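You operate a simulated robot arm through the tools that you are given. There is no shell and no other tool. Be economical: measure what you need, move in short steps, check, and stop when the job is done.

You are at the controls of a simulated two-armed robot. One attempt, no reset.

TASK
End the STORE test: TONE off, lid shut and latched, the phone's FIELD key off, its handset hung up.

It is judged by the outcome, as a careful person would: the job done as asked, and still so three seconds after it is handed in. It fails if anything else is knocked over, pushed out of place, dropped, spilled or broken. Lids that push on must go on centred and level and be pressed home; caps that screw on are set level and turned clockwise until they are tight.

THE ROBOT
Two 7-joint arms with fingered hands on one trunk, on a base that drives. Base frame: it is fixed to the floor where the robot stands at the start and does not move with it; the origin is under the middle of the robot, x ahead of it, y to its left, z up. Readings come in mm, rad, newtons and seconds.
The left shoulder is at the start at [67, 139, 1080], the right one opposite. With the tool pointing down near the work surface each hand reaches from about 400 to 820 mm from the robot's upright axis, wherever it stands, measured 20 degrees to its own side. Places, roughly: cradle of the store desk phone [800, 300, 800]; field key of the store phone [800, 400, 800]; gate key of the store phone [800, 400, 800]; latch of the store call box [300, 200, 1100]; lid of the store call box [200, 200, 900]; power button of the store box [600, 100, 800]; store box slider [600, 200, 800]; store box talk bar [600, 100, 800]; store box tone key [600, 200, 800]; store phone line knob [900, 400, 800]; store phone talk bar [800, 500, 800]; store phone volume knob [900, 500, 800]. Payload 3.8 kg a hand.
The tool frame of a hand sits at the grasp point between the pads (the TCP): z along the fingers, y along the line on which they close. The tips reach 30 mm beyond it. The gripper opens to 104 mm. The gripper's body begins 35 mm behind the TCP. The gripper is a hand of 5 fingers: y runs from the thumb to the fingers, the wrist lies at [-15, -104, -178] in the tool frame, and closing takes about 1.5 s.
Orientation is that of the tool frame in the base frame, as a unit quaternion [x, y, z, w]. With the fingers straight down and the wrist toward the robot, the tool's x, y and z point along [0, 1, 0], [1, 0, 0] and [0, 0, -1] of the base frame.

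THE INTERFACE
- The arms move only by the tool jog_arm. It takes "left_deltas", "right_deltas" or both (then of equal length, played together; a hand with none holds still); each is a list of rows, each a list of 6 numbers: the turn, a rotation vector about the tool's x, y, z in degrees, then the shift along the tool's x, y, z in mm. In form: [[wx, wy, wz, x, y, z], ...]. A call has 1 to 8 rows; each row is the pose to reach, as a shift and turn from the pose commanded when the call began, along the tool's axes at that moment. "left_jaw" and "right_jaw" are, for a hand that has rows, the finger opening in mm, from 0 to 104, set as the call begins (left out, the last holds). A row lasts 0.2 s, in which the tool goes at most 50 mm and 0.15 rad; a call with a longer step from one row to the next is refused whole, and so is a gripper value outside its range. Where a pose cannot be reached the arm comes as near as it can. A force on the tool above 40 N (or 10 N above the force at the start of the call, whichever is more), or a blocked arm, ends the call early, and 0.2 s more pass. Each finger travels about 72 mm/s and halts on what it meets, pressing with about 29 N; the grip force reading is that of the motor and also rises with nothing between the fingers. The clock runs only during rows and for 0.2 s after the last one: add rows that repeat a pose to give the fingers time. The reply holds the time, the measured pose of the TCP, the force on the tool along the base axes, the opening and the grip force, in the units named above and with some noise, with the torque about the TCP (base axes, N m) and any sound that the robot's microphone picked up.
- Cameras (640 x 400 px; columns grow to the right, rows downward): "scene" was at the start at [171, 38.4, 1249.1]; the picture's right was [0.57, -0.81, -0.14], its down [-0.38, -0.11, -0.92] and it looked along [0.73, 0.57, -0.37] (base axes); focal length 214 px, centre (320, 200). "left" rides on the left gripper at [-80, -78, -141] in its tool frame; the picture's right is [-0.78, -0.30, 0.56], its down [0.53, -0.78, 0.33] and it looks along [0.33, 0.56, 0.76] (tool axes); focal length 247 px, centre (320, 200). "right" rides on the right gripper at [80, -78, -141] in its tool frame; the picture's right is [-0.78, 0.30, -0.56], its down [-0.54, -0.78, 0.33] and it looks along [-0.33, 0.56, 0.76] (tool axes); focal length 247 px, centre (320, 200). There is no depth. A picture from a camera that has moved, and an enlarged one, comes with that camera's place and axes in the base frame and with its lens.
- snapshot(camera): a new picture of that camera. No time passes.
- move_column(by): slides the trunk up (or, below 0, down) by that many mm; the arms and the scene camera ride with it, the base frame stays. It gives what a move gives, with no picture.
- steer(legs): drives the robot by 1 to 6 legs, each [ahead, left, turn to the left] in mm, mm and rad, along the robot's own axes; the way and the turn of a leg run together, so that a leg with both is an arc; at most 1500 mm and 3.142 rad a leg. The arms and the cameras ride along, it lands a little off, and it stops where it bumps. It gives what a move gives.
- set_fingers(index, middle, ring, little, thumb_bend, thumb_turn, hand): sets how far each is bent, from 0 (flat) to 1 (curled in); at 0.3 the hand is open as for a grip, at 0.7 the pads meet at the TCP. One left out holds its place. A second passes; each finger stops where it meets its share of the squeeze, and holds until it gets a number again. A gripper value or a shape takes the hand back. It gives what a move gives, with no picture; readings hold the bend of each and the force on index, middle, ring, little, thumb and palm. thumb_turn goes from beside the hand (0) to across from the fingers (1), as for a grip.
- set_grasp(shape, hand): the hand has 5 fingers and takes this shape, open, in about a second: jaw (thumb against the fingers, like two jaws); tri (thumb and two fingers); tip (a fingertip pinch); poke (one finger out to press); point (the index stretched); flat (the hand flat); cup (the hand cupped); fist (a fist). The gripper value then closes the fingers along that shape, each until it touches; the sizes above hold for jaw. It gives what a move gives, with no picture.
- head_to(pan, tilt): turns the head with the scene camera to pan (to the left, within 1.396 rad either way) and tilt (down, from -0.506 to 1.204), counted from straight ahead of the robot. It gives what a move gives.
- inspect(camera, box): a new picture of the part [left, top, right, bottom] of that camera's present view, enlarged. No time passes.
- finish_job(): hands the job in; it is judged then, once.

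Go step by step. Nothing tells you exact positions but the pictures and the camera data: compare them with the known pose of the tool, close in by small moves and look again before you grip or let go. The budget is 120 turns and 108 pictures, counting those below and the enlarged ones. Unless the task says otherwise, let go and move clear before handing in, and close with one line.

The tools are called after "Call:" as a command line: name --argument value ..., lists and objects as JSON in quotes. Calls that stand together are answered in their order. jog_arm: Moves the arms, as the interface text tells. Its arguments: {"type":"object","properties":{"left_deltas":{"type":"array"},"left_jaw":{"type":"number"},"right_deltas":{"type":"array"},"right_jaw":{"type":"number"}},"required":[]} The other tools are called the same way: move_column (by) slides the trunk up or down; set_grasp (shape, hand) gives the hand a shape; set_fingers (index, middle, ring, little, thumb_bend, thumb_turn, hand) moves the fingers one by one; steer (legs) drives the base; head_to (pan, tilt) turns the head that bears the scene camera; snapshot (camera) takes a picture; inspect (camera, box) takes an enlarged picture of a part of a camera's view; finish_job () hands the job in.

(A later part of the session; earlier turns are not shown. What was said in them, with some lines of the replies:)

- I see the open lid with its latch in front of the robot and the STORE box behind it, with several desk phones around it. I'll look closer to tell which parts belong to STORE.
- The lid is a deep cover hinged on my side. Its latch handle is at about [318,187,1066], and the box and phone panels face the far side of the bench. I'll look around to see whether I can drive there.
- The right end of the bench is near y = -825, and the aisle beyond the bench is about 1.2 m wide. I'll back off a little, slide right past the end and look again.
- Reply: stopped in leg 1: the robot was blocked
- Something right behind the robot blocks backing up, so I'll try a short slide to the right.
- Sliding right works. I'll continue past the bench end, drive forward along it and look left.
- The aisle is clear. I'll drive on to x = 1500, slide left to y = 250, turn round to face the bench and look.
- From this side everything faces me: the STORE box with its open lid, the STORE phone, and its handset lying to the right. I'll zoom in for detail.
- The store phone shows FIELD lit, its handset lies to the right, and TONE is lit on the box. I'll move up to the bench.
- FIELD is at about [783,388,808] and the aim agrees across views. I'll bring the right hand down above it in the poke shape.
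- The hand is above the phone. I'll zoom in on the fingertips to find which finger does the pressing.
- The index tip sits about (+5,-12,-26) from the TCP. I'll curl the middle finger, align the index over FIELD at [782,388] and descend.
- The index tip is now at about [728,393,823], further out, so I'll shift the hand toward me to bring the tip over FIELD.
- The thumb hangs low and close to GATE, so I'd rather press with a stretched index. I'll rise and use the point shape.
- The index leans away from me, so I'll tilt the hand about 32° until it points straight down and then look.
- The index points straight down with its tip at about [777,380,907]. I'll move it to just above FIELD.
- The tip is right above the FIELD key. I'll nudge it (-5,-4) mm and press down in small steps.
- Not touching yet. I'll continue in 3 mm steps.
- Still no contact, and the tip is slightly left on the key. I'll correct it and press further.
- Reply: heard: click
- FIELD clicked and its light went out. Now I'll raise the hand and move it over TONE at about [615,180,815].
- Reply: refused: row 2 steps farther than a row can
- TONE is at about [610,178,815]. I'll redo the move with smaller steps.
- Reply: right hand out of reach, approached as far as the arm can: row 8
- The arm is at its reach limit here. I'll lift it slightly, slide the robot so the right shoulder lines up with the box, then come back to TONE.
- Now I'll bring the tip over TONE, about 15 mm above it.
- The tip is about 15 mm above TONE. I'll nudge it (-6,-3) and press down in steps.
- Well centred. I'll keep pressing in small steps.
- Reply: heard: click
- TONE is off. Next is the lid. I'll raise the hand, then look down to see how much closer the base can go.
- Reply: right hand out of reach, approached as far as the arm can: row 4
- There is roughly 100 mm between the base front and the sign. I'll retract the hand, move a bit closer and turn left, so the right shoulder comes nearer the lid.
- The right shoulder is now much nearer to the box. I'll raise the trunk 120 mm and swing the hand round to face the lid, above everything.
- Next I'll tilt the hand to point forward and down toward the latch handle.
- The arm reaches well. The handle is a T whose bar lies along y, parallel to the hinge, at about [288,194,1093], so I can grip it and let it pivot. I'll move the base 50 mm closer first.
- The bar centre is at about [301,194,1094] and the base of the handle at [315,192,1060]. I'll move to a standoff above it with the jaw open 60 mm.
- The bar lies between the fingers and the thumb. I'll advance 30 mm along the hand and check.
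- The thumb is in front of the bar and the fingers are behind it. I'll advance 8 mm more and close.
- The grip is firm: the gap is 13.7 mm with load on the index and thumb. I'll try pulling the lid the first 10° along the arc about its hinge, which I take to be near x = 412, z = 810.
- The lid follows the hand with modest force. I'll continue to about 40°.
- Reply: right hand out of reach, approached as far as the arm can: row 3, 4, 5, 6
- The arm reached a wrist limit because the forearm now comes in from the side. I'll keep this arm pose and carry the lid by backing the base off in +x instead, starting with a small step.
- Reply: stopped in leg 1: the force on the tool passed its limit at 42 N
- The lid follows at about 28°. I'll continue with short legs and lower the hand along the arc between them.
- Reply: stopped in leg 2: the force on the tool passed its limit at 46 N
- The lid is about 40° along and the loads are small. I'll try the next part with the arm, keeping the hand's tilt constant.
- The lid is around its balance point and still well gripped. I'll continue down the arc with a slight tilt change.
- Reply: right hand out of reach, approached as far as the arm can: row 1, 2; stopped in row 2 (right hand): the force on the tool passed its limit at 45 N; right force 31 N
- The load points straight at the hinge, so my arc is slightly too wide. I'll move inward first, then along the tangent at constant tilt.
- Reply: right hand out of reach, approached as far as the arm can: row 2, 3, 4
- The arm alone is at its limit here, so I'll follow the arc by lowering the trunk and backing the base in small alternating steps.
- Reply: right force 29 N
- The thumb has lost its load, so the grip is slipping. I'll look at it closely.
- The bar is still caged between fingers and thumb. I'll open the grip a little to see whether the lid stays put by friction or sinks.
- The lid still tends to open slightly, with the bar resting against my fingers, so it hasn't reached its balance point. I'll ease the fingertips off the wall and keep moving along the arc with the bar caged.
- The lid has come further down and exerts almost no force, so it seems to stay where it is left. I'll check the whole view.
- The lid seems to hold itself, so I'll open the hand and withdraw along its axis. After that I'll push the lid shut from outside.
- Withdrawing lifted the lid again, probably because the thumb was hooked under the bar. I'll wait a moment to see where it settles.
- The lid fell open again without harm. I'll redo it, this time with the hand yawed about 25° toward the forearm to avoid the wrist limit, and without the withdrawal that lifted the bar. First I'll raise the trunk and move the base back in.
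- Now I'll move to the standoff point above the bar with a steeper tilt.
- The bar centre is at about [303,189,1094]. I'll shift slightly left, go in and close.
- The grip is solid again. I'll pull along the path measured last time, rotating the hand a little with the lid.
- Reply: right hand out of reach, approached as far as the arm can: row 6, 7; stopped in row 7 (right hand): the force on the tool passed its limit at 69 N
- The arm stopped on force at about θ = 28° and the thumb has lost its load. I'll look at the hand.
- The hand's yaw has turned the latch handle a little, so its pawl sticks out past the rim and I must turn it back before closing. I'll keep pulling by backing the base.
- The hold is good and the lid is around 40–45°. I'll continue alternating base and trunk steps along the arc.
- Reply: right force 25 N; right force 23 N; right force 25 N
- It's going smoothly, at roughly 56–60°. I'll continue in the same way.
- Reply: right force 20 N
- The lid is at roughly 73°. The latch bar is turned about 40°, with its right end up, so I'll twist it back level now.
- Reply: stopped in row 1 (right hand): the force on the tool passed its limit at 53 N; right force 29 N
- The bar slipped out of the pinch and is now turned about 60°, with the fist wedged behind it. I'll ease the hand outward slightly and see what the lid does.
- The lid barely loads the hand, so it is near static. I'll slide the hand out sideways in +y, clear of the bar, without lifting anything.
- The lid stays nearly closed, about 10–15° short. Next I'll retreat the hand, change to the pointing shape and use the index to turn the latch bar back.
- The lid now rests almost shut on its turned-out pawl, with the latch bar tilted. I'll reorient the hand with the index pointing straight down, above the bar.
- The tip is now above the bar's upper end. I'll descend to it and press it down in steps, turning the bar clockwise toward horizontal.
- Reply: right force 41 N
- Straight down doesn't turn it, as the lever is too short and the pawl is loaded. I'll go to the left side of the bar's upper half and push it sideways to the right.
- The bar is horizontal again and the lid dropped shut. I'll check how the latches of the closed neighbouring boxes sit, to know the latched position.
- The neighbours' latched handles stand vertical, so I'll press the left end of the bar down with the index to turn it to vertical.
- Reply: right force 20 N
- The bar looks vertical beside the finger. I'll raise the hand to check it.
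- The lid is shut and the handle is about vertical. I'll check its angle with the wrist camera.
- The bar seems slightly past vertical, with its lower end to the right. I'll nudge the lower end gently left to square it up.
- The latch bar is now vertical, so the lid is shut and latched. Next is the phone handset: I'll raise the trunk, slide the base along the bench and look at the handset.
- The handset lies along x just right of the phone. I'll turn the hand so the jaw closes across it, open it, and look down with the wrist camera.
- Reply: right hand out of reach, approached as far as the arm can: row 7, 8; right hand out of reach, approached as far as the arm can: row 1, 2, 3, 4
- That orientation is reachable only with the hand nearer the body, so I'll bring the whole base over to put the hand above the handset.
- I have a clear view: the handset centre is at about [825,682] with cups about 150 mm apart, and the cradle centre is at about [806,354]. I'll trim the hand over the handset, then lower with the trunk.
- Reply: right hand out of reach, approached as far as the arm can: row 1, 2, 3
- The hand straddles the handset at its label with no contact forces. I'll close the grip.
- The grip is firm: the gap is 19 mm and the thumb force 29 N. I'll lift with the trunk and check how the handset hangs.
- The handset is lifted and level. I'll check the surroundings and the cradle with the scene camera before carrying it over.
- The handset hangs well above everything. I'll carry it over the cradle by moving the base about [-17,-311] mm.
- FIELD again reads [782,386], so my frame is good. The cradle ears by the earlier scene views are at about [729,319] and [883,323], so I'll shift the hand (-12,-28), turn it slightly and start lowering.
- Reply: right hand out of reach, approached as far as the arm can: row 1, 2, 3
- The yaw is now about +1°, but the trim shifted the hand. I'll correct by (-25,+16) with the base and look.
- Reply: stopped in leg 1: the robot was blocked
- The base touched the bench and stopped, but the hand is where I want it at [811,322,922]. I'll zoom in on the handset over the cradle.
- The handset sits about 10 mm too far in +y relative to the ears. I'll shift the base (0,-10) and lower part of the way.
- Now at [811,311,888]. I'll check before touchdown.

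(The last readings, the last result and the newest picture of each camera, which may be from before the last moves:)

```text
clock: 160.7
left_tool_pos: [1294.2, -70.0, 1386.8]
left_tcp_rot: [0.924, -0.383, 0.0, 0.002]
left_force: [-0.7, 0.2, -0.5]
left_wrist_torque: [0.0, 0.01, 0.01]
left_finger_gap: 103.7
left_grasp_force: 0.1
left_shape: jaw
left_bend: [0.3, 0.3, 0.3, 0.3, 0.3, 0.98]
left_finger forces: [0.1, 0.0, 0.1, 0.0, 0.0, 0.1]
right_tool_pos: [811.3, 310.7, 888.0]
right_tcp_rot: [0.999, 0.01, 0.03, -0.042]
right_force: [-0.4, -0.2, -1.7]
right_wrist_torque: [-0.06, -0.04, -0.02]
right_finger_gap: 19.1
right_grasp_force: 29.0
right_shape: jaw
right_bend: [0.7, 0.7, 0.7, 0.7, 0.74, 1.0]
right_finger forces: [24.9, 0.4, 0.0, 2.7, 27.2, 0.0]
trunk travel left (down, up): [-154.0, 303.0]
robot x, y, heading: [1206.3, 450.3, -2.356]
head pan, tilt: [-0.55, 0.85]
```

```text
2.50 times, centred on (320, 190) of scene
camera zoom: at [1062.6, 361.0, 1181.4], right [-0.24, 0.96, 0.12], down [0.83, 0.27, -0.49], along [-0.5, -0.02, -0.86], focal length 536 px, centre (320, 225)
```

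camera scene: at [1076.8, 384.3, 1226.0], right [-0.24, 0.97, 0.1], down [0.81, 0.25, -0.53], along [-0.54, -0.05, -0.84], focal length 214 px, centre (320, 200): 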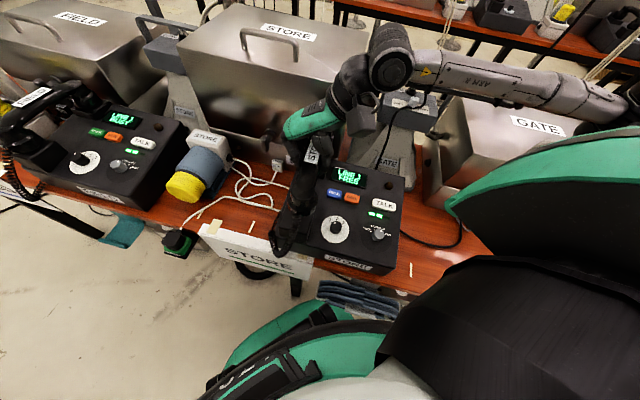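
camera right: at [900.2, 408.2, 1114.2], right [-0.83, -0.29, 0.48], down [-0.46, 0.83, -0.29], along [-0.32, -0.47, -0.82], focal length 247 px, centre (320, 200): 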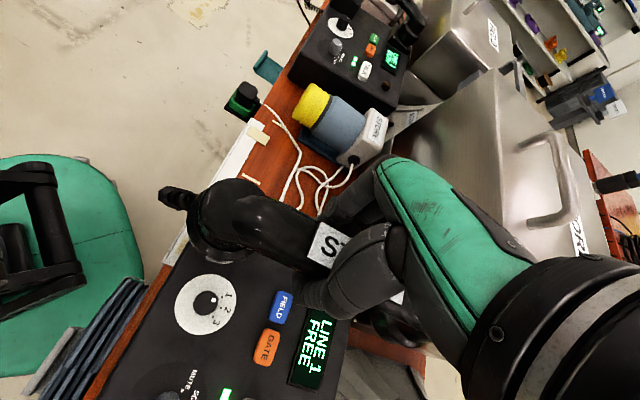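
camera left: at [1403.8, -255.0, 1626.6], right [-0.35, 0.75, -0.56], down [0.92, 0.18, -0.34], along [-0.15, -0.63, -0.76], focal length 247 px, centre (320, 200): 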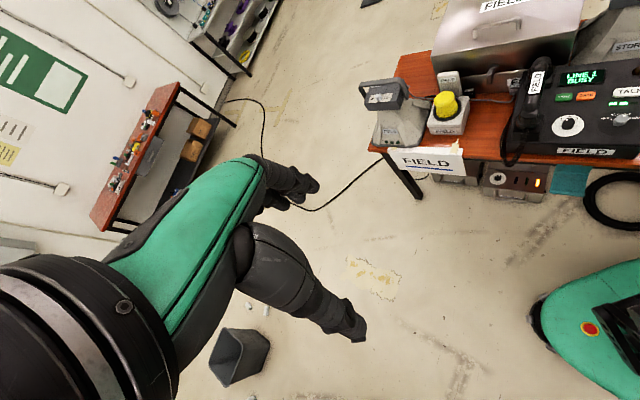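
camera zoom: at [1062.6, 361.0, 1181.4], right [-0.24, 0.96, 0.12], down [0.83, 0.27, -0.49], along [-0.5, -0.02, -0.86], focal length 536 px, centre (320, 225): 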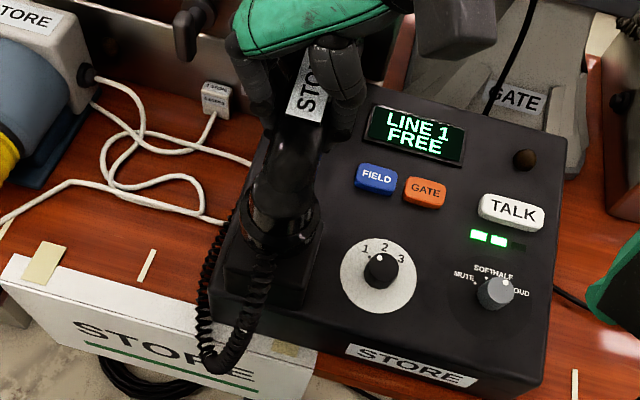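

The cup is aligned over the front ear. I'll lower in small steps and watch the force.

Call:
move_column --by -12

Call:
move_column --by -6

Call:
move_column --by -5

```text
clock: 161.3
left_tool_pos: [1293.1, -70.9, 1375.3]
left_tcp_rot: [0.923, -0.384, 0.0, 0.001]
left_force: [0.2, 0.2, 1.0]
left_wrist_torque: [0.0, 0.03, 0.01]
left_finger_gap: 103.9
left_grasp_force: 0.0
left_shape: jaw
left_bend: [0.3, 0.3, 0.3, 0.3, 0.3, 0.98]
left_finger forces: [0.0, 0.0, 0.0, 0.0, 0.1, 0.1]
right_tool_pos: [810.2, 312.0, 876.7]
right_tcp_rot: [0.999, 0.009, 0.033, -0.043]
right_force: [0.8, 0.4, -2.3]
right_wrist_torque: [-0.04, -0.04, 0.0]
right_finger_gap: 19.1
right_grasp_force: 28.9
right_shape: jaw
right_bend: [0.7, 0.7, 0.7, 0.7, 0.74, 1.0]
right_finger forces: [24.8, 0.4, 0.1, 2.6, 27.2, 0.1]
trunk travel left (down, up): [-142.0, 315.0]
robot x, y, heading: [1207.4, 449.3, -2.355]
head pan, tilt: [-0.55, 0.85]
```

```text
clock: 161.8
left_tool_pos: [1292.3, -71.6, 1369.2]
left_tcp_rot: [0.924, -0.383, 0.001, 0.002]
left_force: [1.4, 0.8, 0.2]
left_wrist_torque: [-0.02, 0.0, -0.02]
left_finger_gap: 104.2
left_grasp_force: 0.0
left_shape: jaw
left_bend: [0.3, 0.3, 0.3, 0.3, 0.3, 0.98]
left_finger forces: [0.1, 0.1, 0.1, 0.1, 0.1, 0.0]
right_tool_pos: [811.7, 311.0, 868.5]
right_tcp_rot: [0.999, 0.01, 0.032, -0.042]
right_force: [0.3, -0.7, -1.1]
right_wrist_torque: [0.03, -0.14, 0.01]
right_finger_gap: 19.6
right_grasp_force: 29.0
right_shape: jaw
right_bend: [0.7, 0.7, 0.7, 0.7, 0.74, 1.0]
right_finger forces: [24.4, 0.4, 0.0, 3.2, 26.4, 0.0]
trunk travel left (down, up): [-136.0, 321.0]
robot x, y, heading: [1204.2, 449.9, -2.357]
head pan, tilt: [-0.55, 0.85]
```

```text
clock: 162.4
left_tool_pos: [1294.4, -70.5, 1363.8]
left_tcp_rot: [0.923, -0.384, -0.001, 0.004]
left_force: [-0.1, 0.2, -0.6]
left_wrist_torque: [0.0, -0.03, 0.0]
left_finger_gap: 103.9
left_grasp_force: 0.1
left_shape: jaw
left_bend: [0.3, 0.3, 0.3, 0.3, 0.3, 0.98]
left_finger forces: [0.1, 0.0, 0.1, 0.0, 0.1, 0.0]
right_tool_pos: [811.3, 311.8, 864.8]
right_tcp_rot: [0.999, 0.01, 0.031, -0.041]
right_force: [-1.6, -1.0, 6.2]
right_wrist_torque: [0.11, -0.29, 0.0]
right_finger_gap: 19.5
right_grasp_force: 29.2
right_shape: jaw
right_bend: [0.7, 0.7, 0.7, 0.7, 0.74, 1.0]
right_finger forces: [23.3, 0.2, 0.0, 4.3, 26.7, 0.1]
trunk travel left (down, up): [-131.0, 326.0]
robot x, y, heading: [1209.4, 449.2, -2.36]
head pan, tilt: [-0.55, 0.85]
```

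It made contact at z ≈ 866, as predicted. I'll lower slightly more and check how it sits before letting go.

Call:
move_column --by -4

Call:
inspect --camera "scene" --box '[250, 80, 390, 250]'

```text
clock: 162.9
left_tool_pos: [1294.3, -70.4, 1359.7]
left_tcp_rot: [0.924, -0.383, -0.001, 0.002]
left_force: [0.0, -1.1, -0.2]
left_wrist_torque: [-0.02, -0.02, 0.01]
left_finger_gap: 103.6
left_grasp_force: 0.1
left_shape: jaw
left_bend: [0.3, 0.3, 0.3, 0.3, 0.3, 0.98]
left_finger forces: [0.0, 0.0, 0.0, 0.0, 0.0, 0.0]
right_tool_pos: [812.0, 310.3, 862.3]
right_tcp_rot: [0.999, 0.01, 0.031, -0.042]
right_force: [0.0, 1.9, 26.3]
right_wrist_torque: [0.49, -0.02, -0.06]
right_finger_gap: 19.0
right_grasp_force: 29.1
right_shape: jaw
right_bend: [0.7, 0.7, 0.7, 0.7, 0.75, 1.0]
right_finger forces: [21.0, 0.1, 0.1, 1.5, 30.0, 0.0]
trunk travel left (down, up): [-127.0, 330.0]
robot x, y, heading: [1208.6, 448.0, -2.358]
head pan, tilt: [-0.55, 0.85]
```

```text
2.35 times, centred on (320, 165) of scene
camera zoom: at [1052.4, 350.1, 1145.8], right [-0.25, 0.96, 0.15], down [0.84, 0.29, -0.46], along [-0.48, 0.01, -0.88], focal length 505 px, centre (320, 282)
```

zoom: 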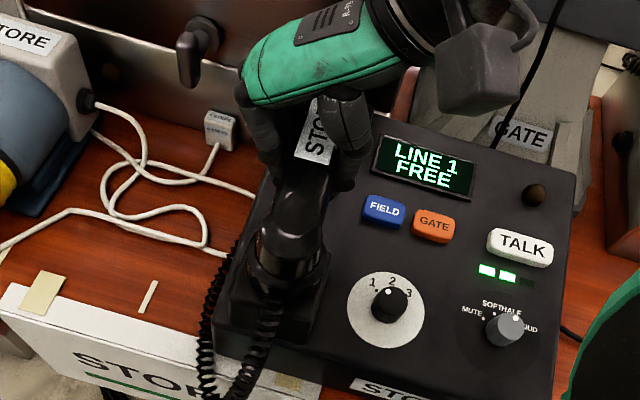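

Both ends now bear on the cradle, as the torque is balanced. I'll relieve the pressure, open the hand and rise straight up.

Call:
move_column --by 2

Call:
jog_arm --right_deltas '[[0, 0, 0, 0, 0, 0], [0, 0, 0, 0, 0, 0], [0, 0, 0, 0, 0, 0], [0, 0, 0, 0, 0, 0], [0, 0, 0, 0, 0, 0], [0, 0, 0, 0, 0, 0]]' --right_jaw 80

Call:
move_column --by 150

```text
clock: 163.4
left_tool_pos: [1294.2, -71.4, 1362.9]
left_tcp_rot: [0.923, -0.384, 0.0, 0.003]
left_force: [-0.8, -1.0, -0.4]
left_wrist_torque: [0.03, -0.01, 0.03]
left_finger_gap: 104.0
left_grasp_force: 0.0
left_shape: jaw
left_bend: [0.3, 0.3, 0.3, 0.3, 0.3, 0.98]
left_finger forces: [0.0, 0.1, 0.0, 0.0, 0.0, 0.0]
right_tool_pos: [811.1, 311.4, 863.2]
right_tcp_rot: [0.999, 0.011, 0.031, -0.043]
right_force: [-0.2, 1.0, 15.3]
right_wrist_torque: [0.22, -0.04, -0.09]
right_finger_gap: 18.5
right_grasp_force: 28.9
right_shape: jaw
right_bend: [0.7, 0.7, 0.7, 0.7, 0.75, 1.0]
right_finger forces: [22.6, 0.1, 0.1, 1.8, 29.3, 0.0]
trunk travel left (down, up): [-129.0, 328.0]
robot x, y, heading: [1209.6, 448.1, -2.355]
head pan, tilt: [-0.55, 0.85]
```

```text
clock: 164.8
left_tool_pos: [1292.6, -71.8, 1362.3]
left_tcp_rot: [0.924, -0.383, 0.0, 0.001]
left_force: [0.2, 1.0, -0.6]
left_wrist_torque: [0.03, 0.03, -0.05]
left_finger_gap: 103.9
left_grasp_force: 0.0
left_shape: jaw
left_bend: [0.3, 0.3, 0.3, 0.3, 0.3, 0.98]
left_finger forces: [0.0, 0.1, 0.0, 0.0, 0.1, 0.0]
right_tool_pos: [810.3, 310.8, 862.1]
right_tcp_rot: [0.998, 0.01, 0.033, -0.044]
right_force: [-0.1, 0.3, 0.5]
right_wrist_torque: [0.0, -0.01, 0.01]
right_finger_gap: 79.8
right_grasp_force: 0.1
right_shape: jaw
right_bend: [0.27, 0.35, 0.32, 0.34, 0.53, 0.99]
right_finger forces: [0.1, 0.0, 0.0, 0.0, 0.0, 0.0]
trunk travel left (down, up): [-129.0, 328.0]
robot x, y, heading: [1209.7, 447.4, -2.353]
head pan, tilt: [-0.55, 0.85]
```

```text
clock: 166.6
left_tool_pos: [1293.4, -71.6, 1510.7]
left_tcp_rot: [0.924, -0.383, 0.0, 0.001]
left_force: [-0.3, 0.2, -0.5]
left_wrist_torque: [0.02, -0.05, 0.0]
left_finger_gap: 103.9
left_grasp_force: 0.0
left_shape: jaw
left_bend: [0.3, 0.3, 0.3, 0.3, 0.3, 0.98]
left_finger forces: [0.0, 0.0, 0.0, 0.0, 0.0, 0.0]
right_tool_pos: [814.3, 314.8, 1033.3]
right_tcp_rot: [1.0, 0.009, 0.013, -0.025]
right_force: [-0.5, -0.1, -0.4]
right_wrist_torque: [0.02, 0.01, -0.01]
right_finger_gap: 80.0
right_grasp_force: 0.2
right_shape: jaw
right_bend: [0.27, 0.35, 0.32, 0.33, 0.53, 0.99]
right_finger forces: [0.0, 0.0, 0.0, 0.0, 0.0, 0.0]
trunk travel left (down, up): [-279.0, 178.0]
robot x, y, heading: [1208.8, 447.1, -2.353]
head pan, tilt: [-0.55, 0.85]
```

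The hand is free and clear above. I'll back the robot away from the bench and use my last picture for a final check.

Call:
steer --legs '[[-106, 106, 0]]'

Call:
inspect --camera "scene" --box '[170, 60, 470, 260]'

```text
clock: 167.9
left_tool_pos: [1438.2, -70.2, 1511.6]
left_tcp_rot: [0.923, -0.384, 0.002, 0.002]
left_force: [-0.1, -0.8, -1.1]
left_wrist_torque: [0.05, -0.02, -0.01]
left_finger_gap: 103.9
left_grasp_force: 0.2
left_shape: jaw
left_bend: [0.3, 0.3, 0.3, 0.3, 0.3, 0.98]
left_finger forces: [0.0, 0.1, 0.0, 0.0, 0.0, 0.0]
right_tool_pos: [961.5, 315.5, 1033.3]
right_tcp_rot: [1.0, 0.008, 0.014, -0.024]
right_force: [-0.7, -0.8, 0.0]
right_wrist_torque: [0.02, -0.03, -0.01]
right_finger_gap: 79.8
right_grasp_force: 0.1
right_shape: jaw
right_bend: [0.27, 0.35, 0.32, 0.33, 0.53, 0.99]
right_finger forces: [0.0, 0.0, 0.1, 0.0, 0.1, 0.0]
trunk travel left (down, up): [-279.0, 178.0]
robot x, y, heading: [1352.5, 450.7, -2.352]
head pan, tilt: [-0.55, 0.85]
```

```text
2.00 times, centred on (320, 160) of scene
camera zoom: at [1251.2, 406.0, 1330.6], right [-0.23, 0.97, 0.04], down [0.77, 0.21, -0.6], along [-0.59, -0.11, -0.8], focal length 429 px, centre (320, 280)
```

zoom: 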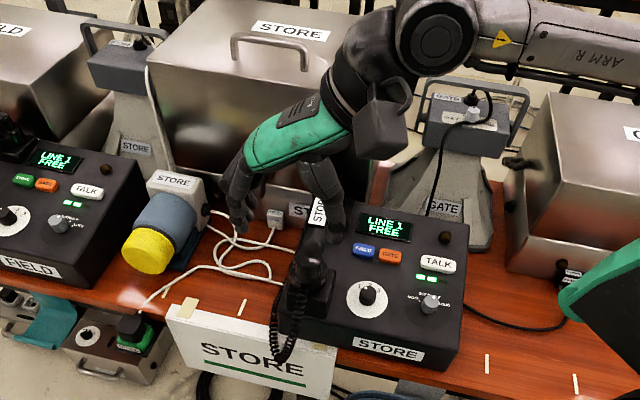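

The last picture shows the handset on its cradle, the FIELD key unlit, the STORE lid shut and the line reading FREE, with the neighbouring items in view in place. The hand is clear, so I'm handing in.

Call:
finish_job

```text
The job is handed in.
```

I ended the STORE test: TONE is off, the lid is shut with its latch turned to vertical, the phone's FIELD key is off, and the handset is hung up. Two things I couldn't fully confirm. I judged the latch by its angle, with no click or pull test. My arm may also have brushed the GATE items while picking up the handset, and not all of them were in my last picture.
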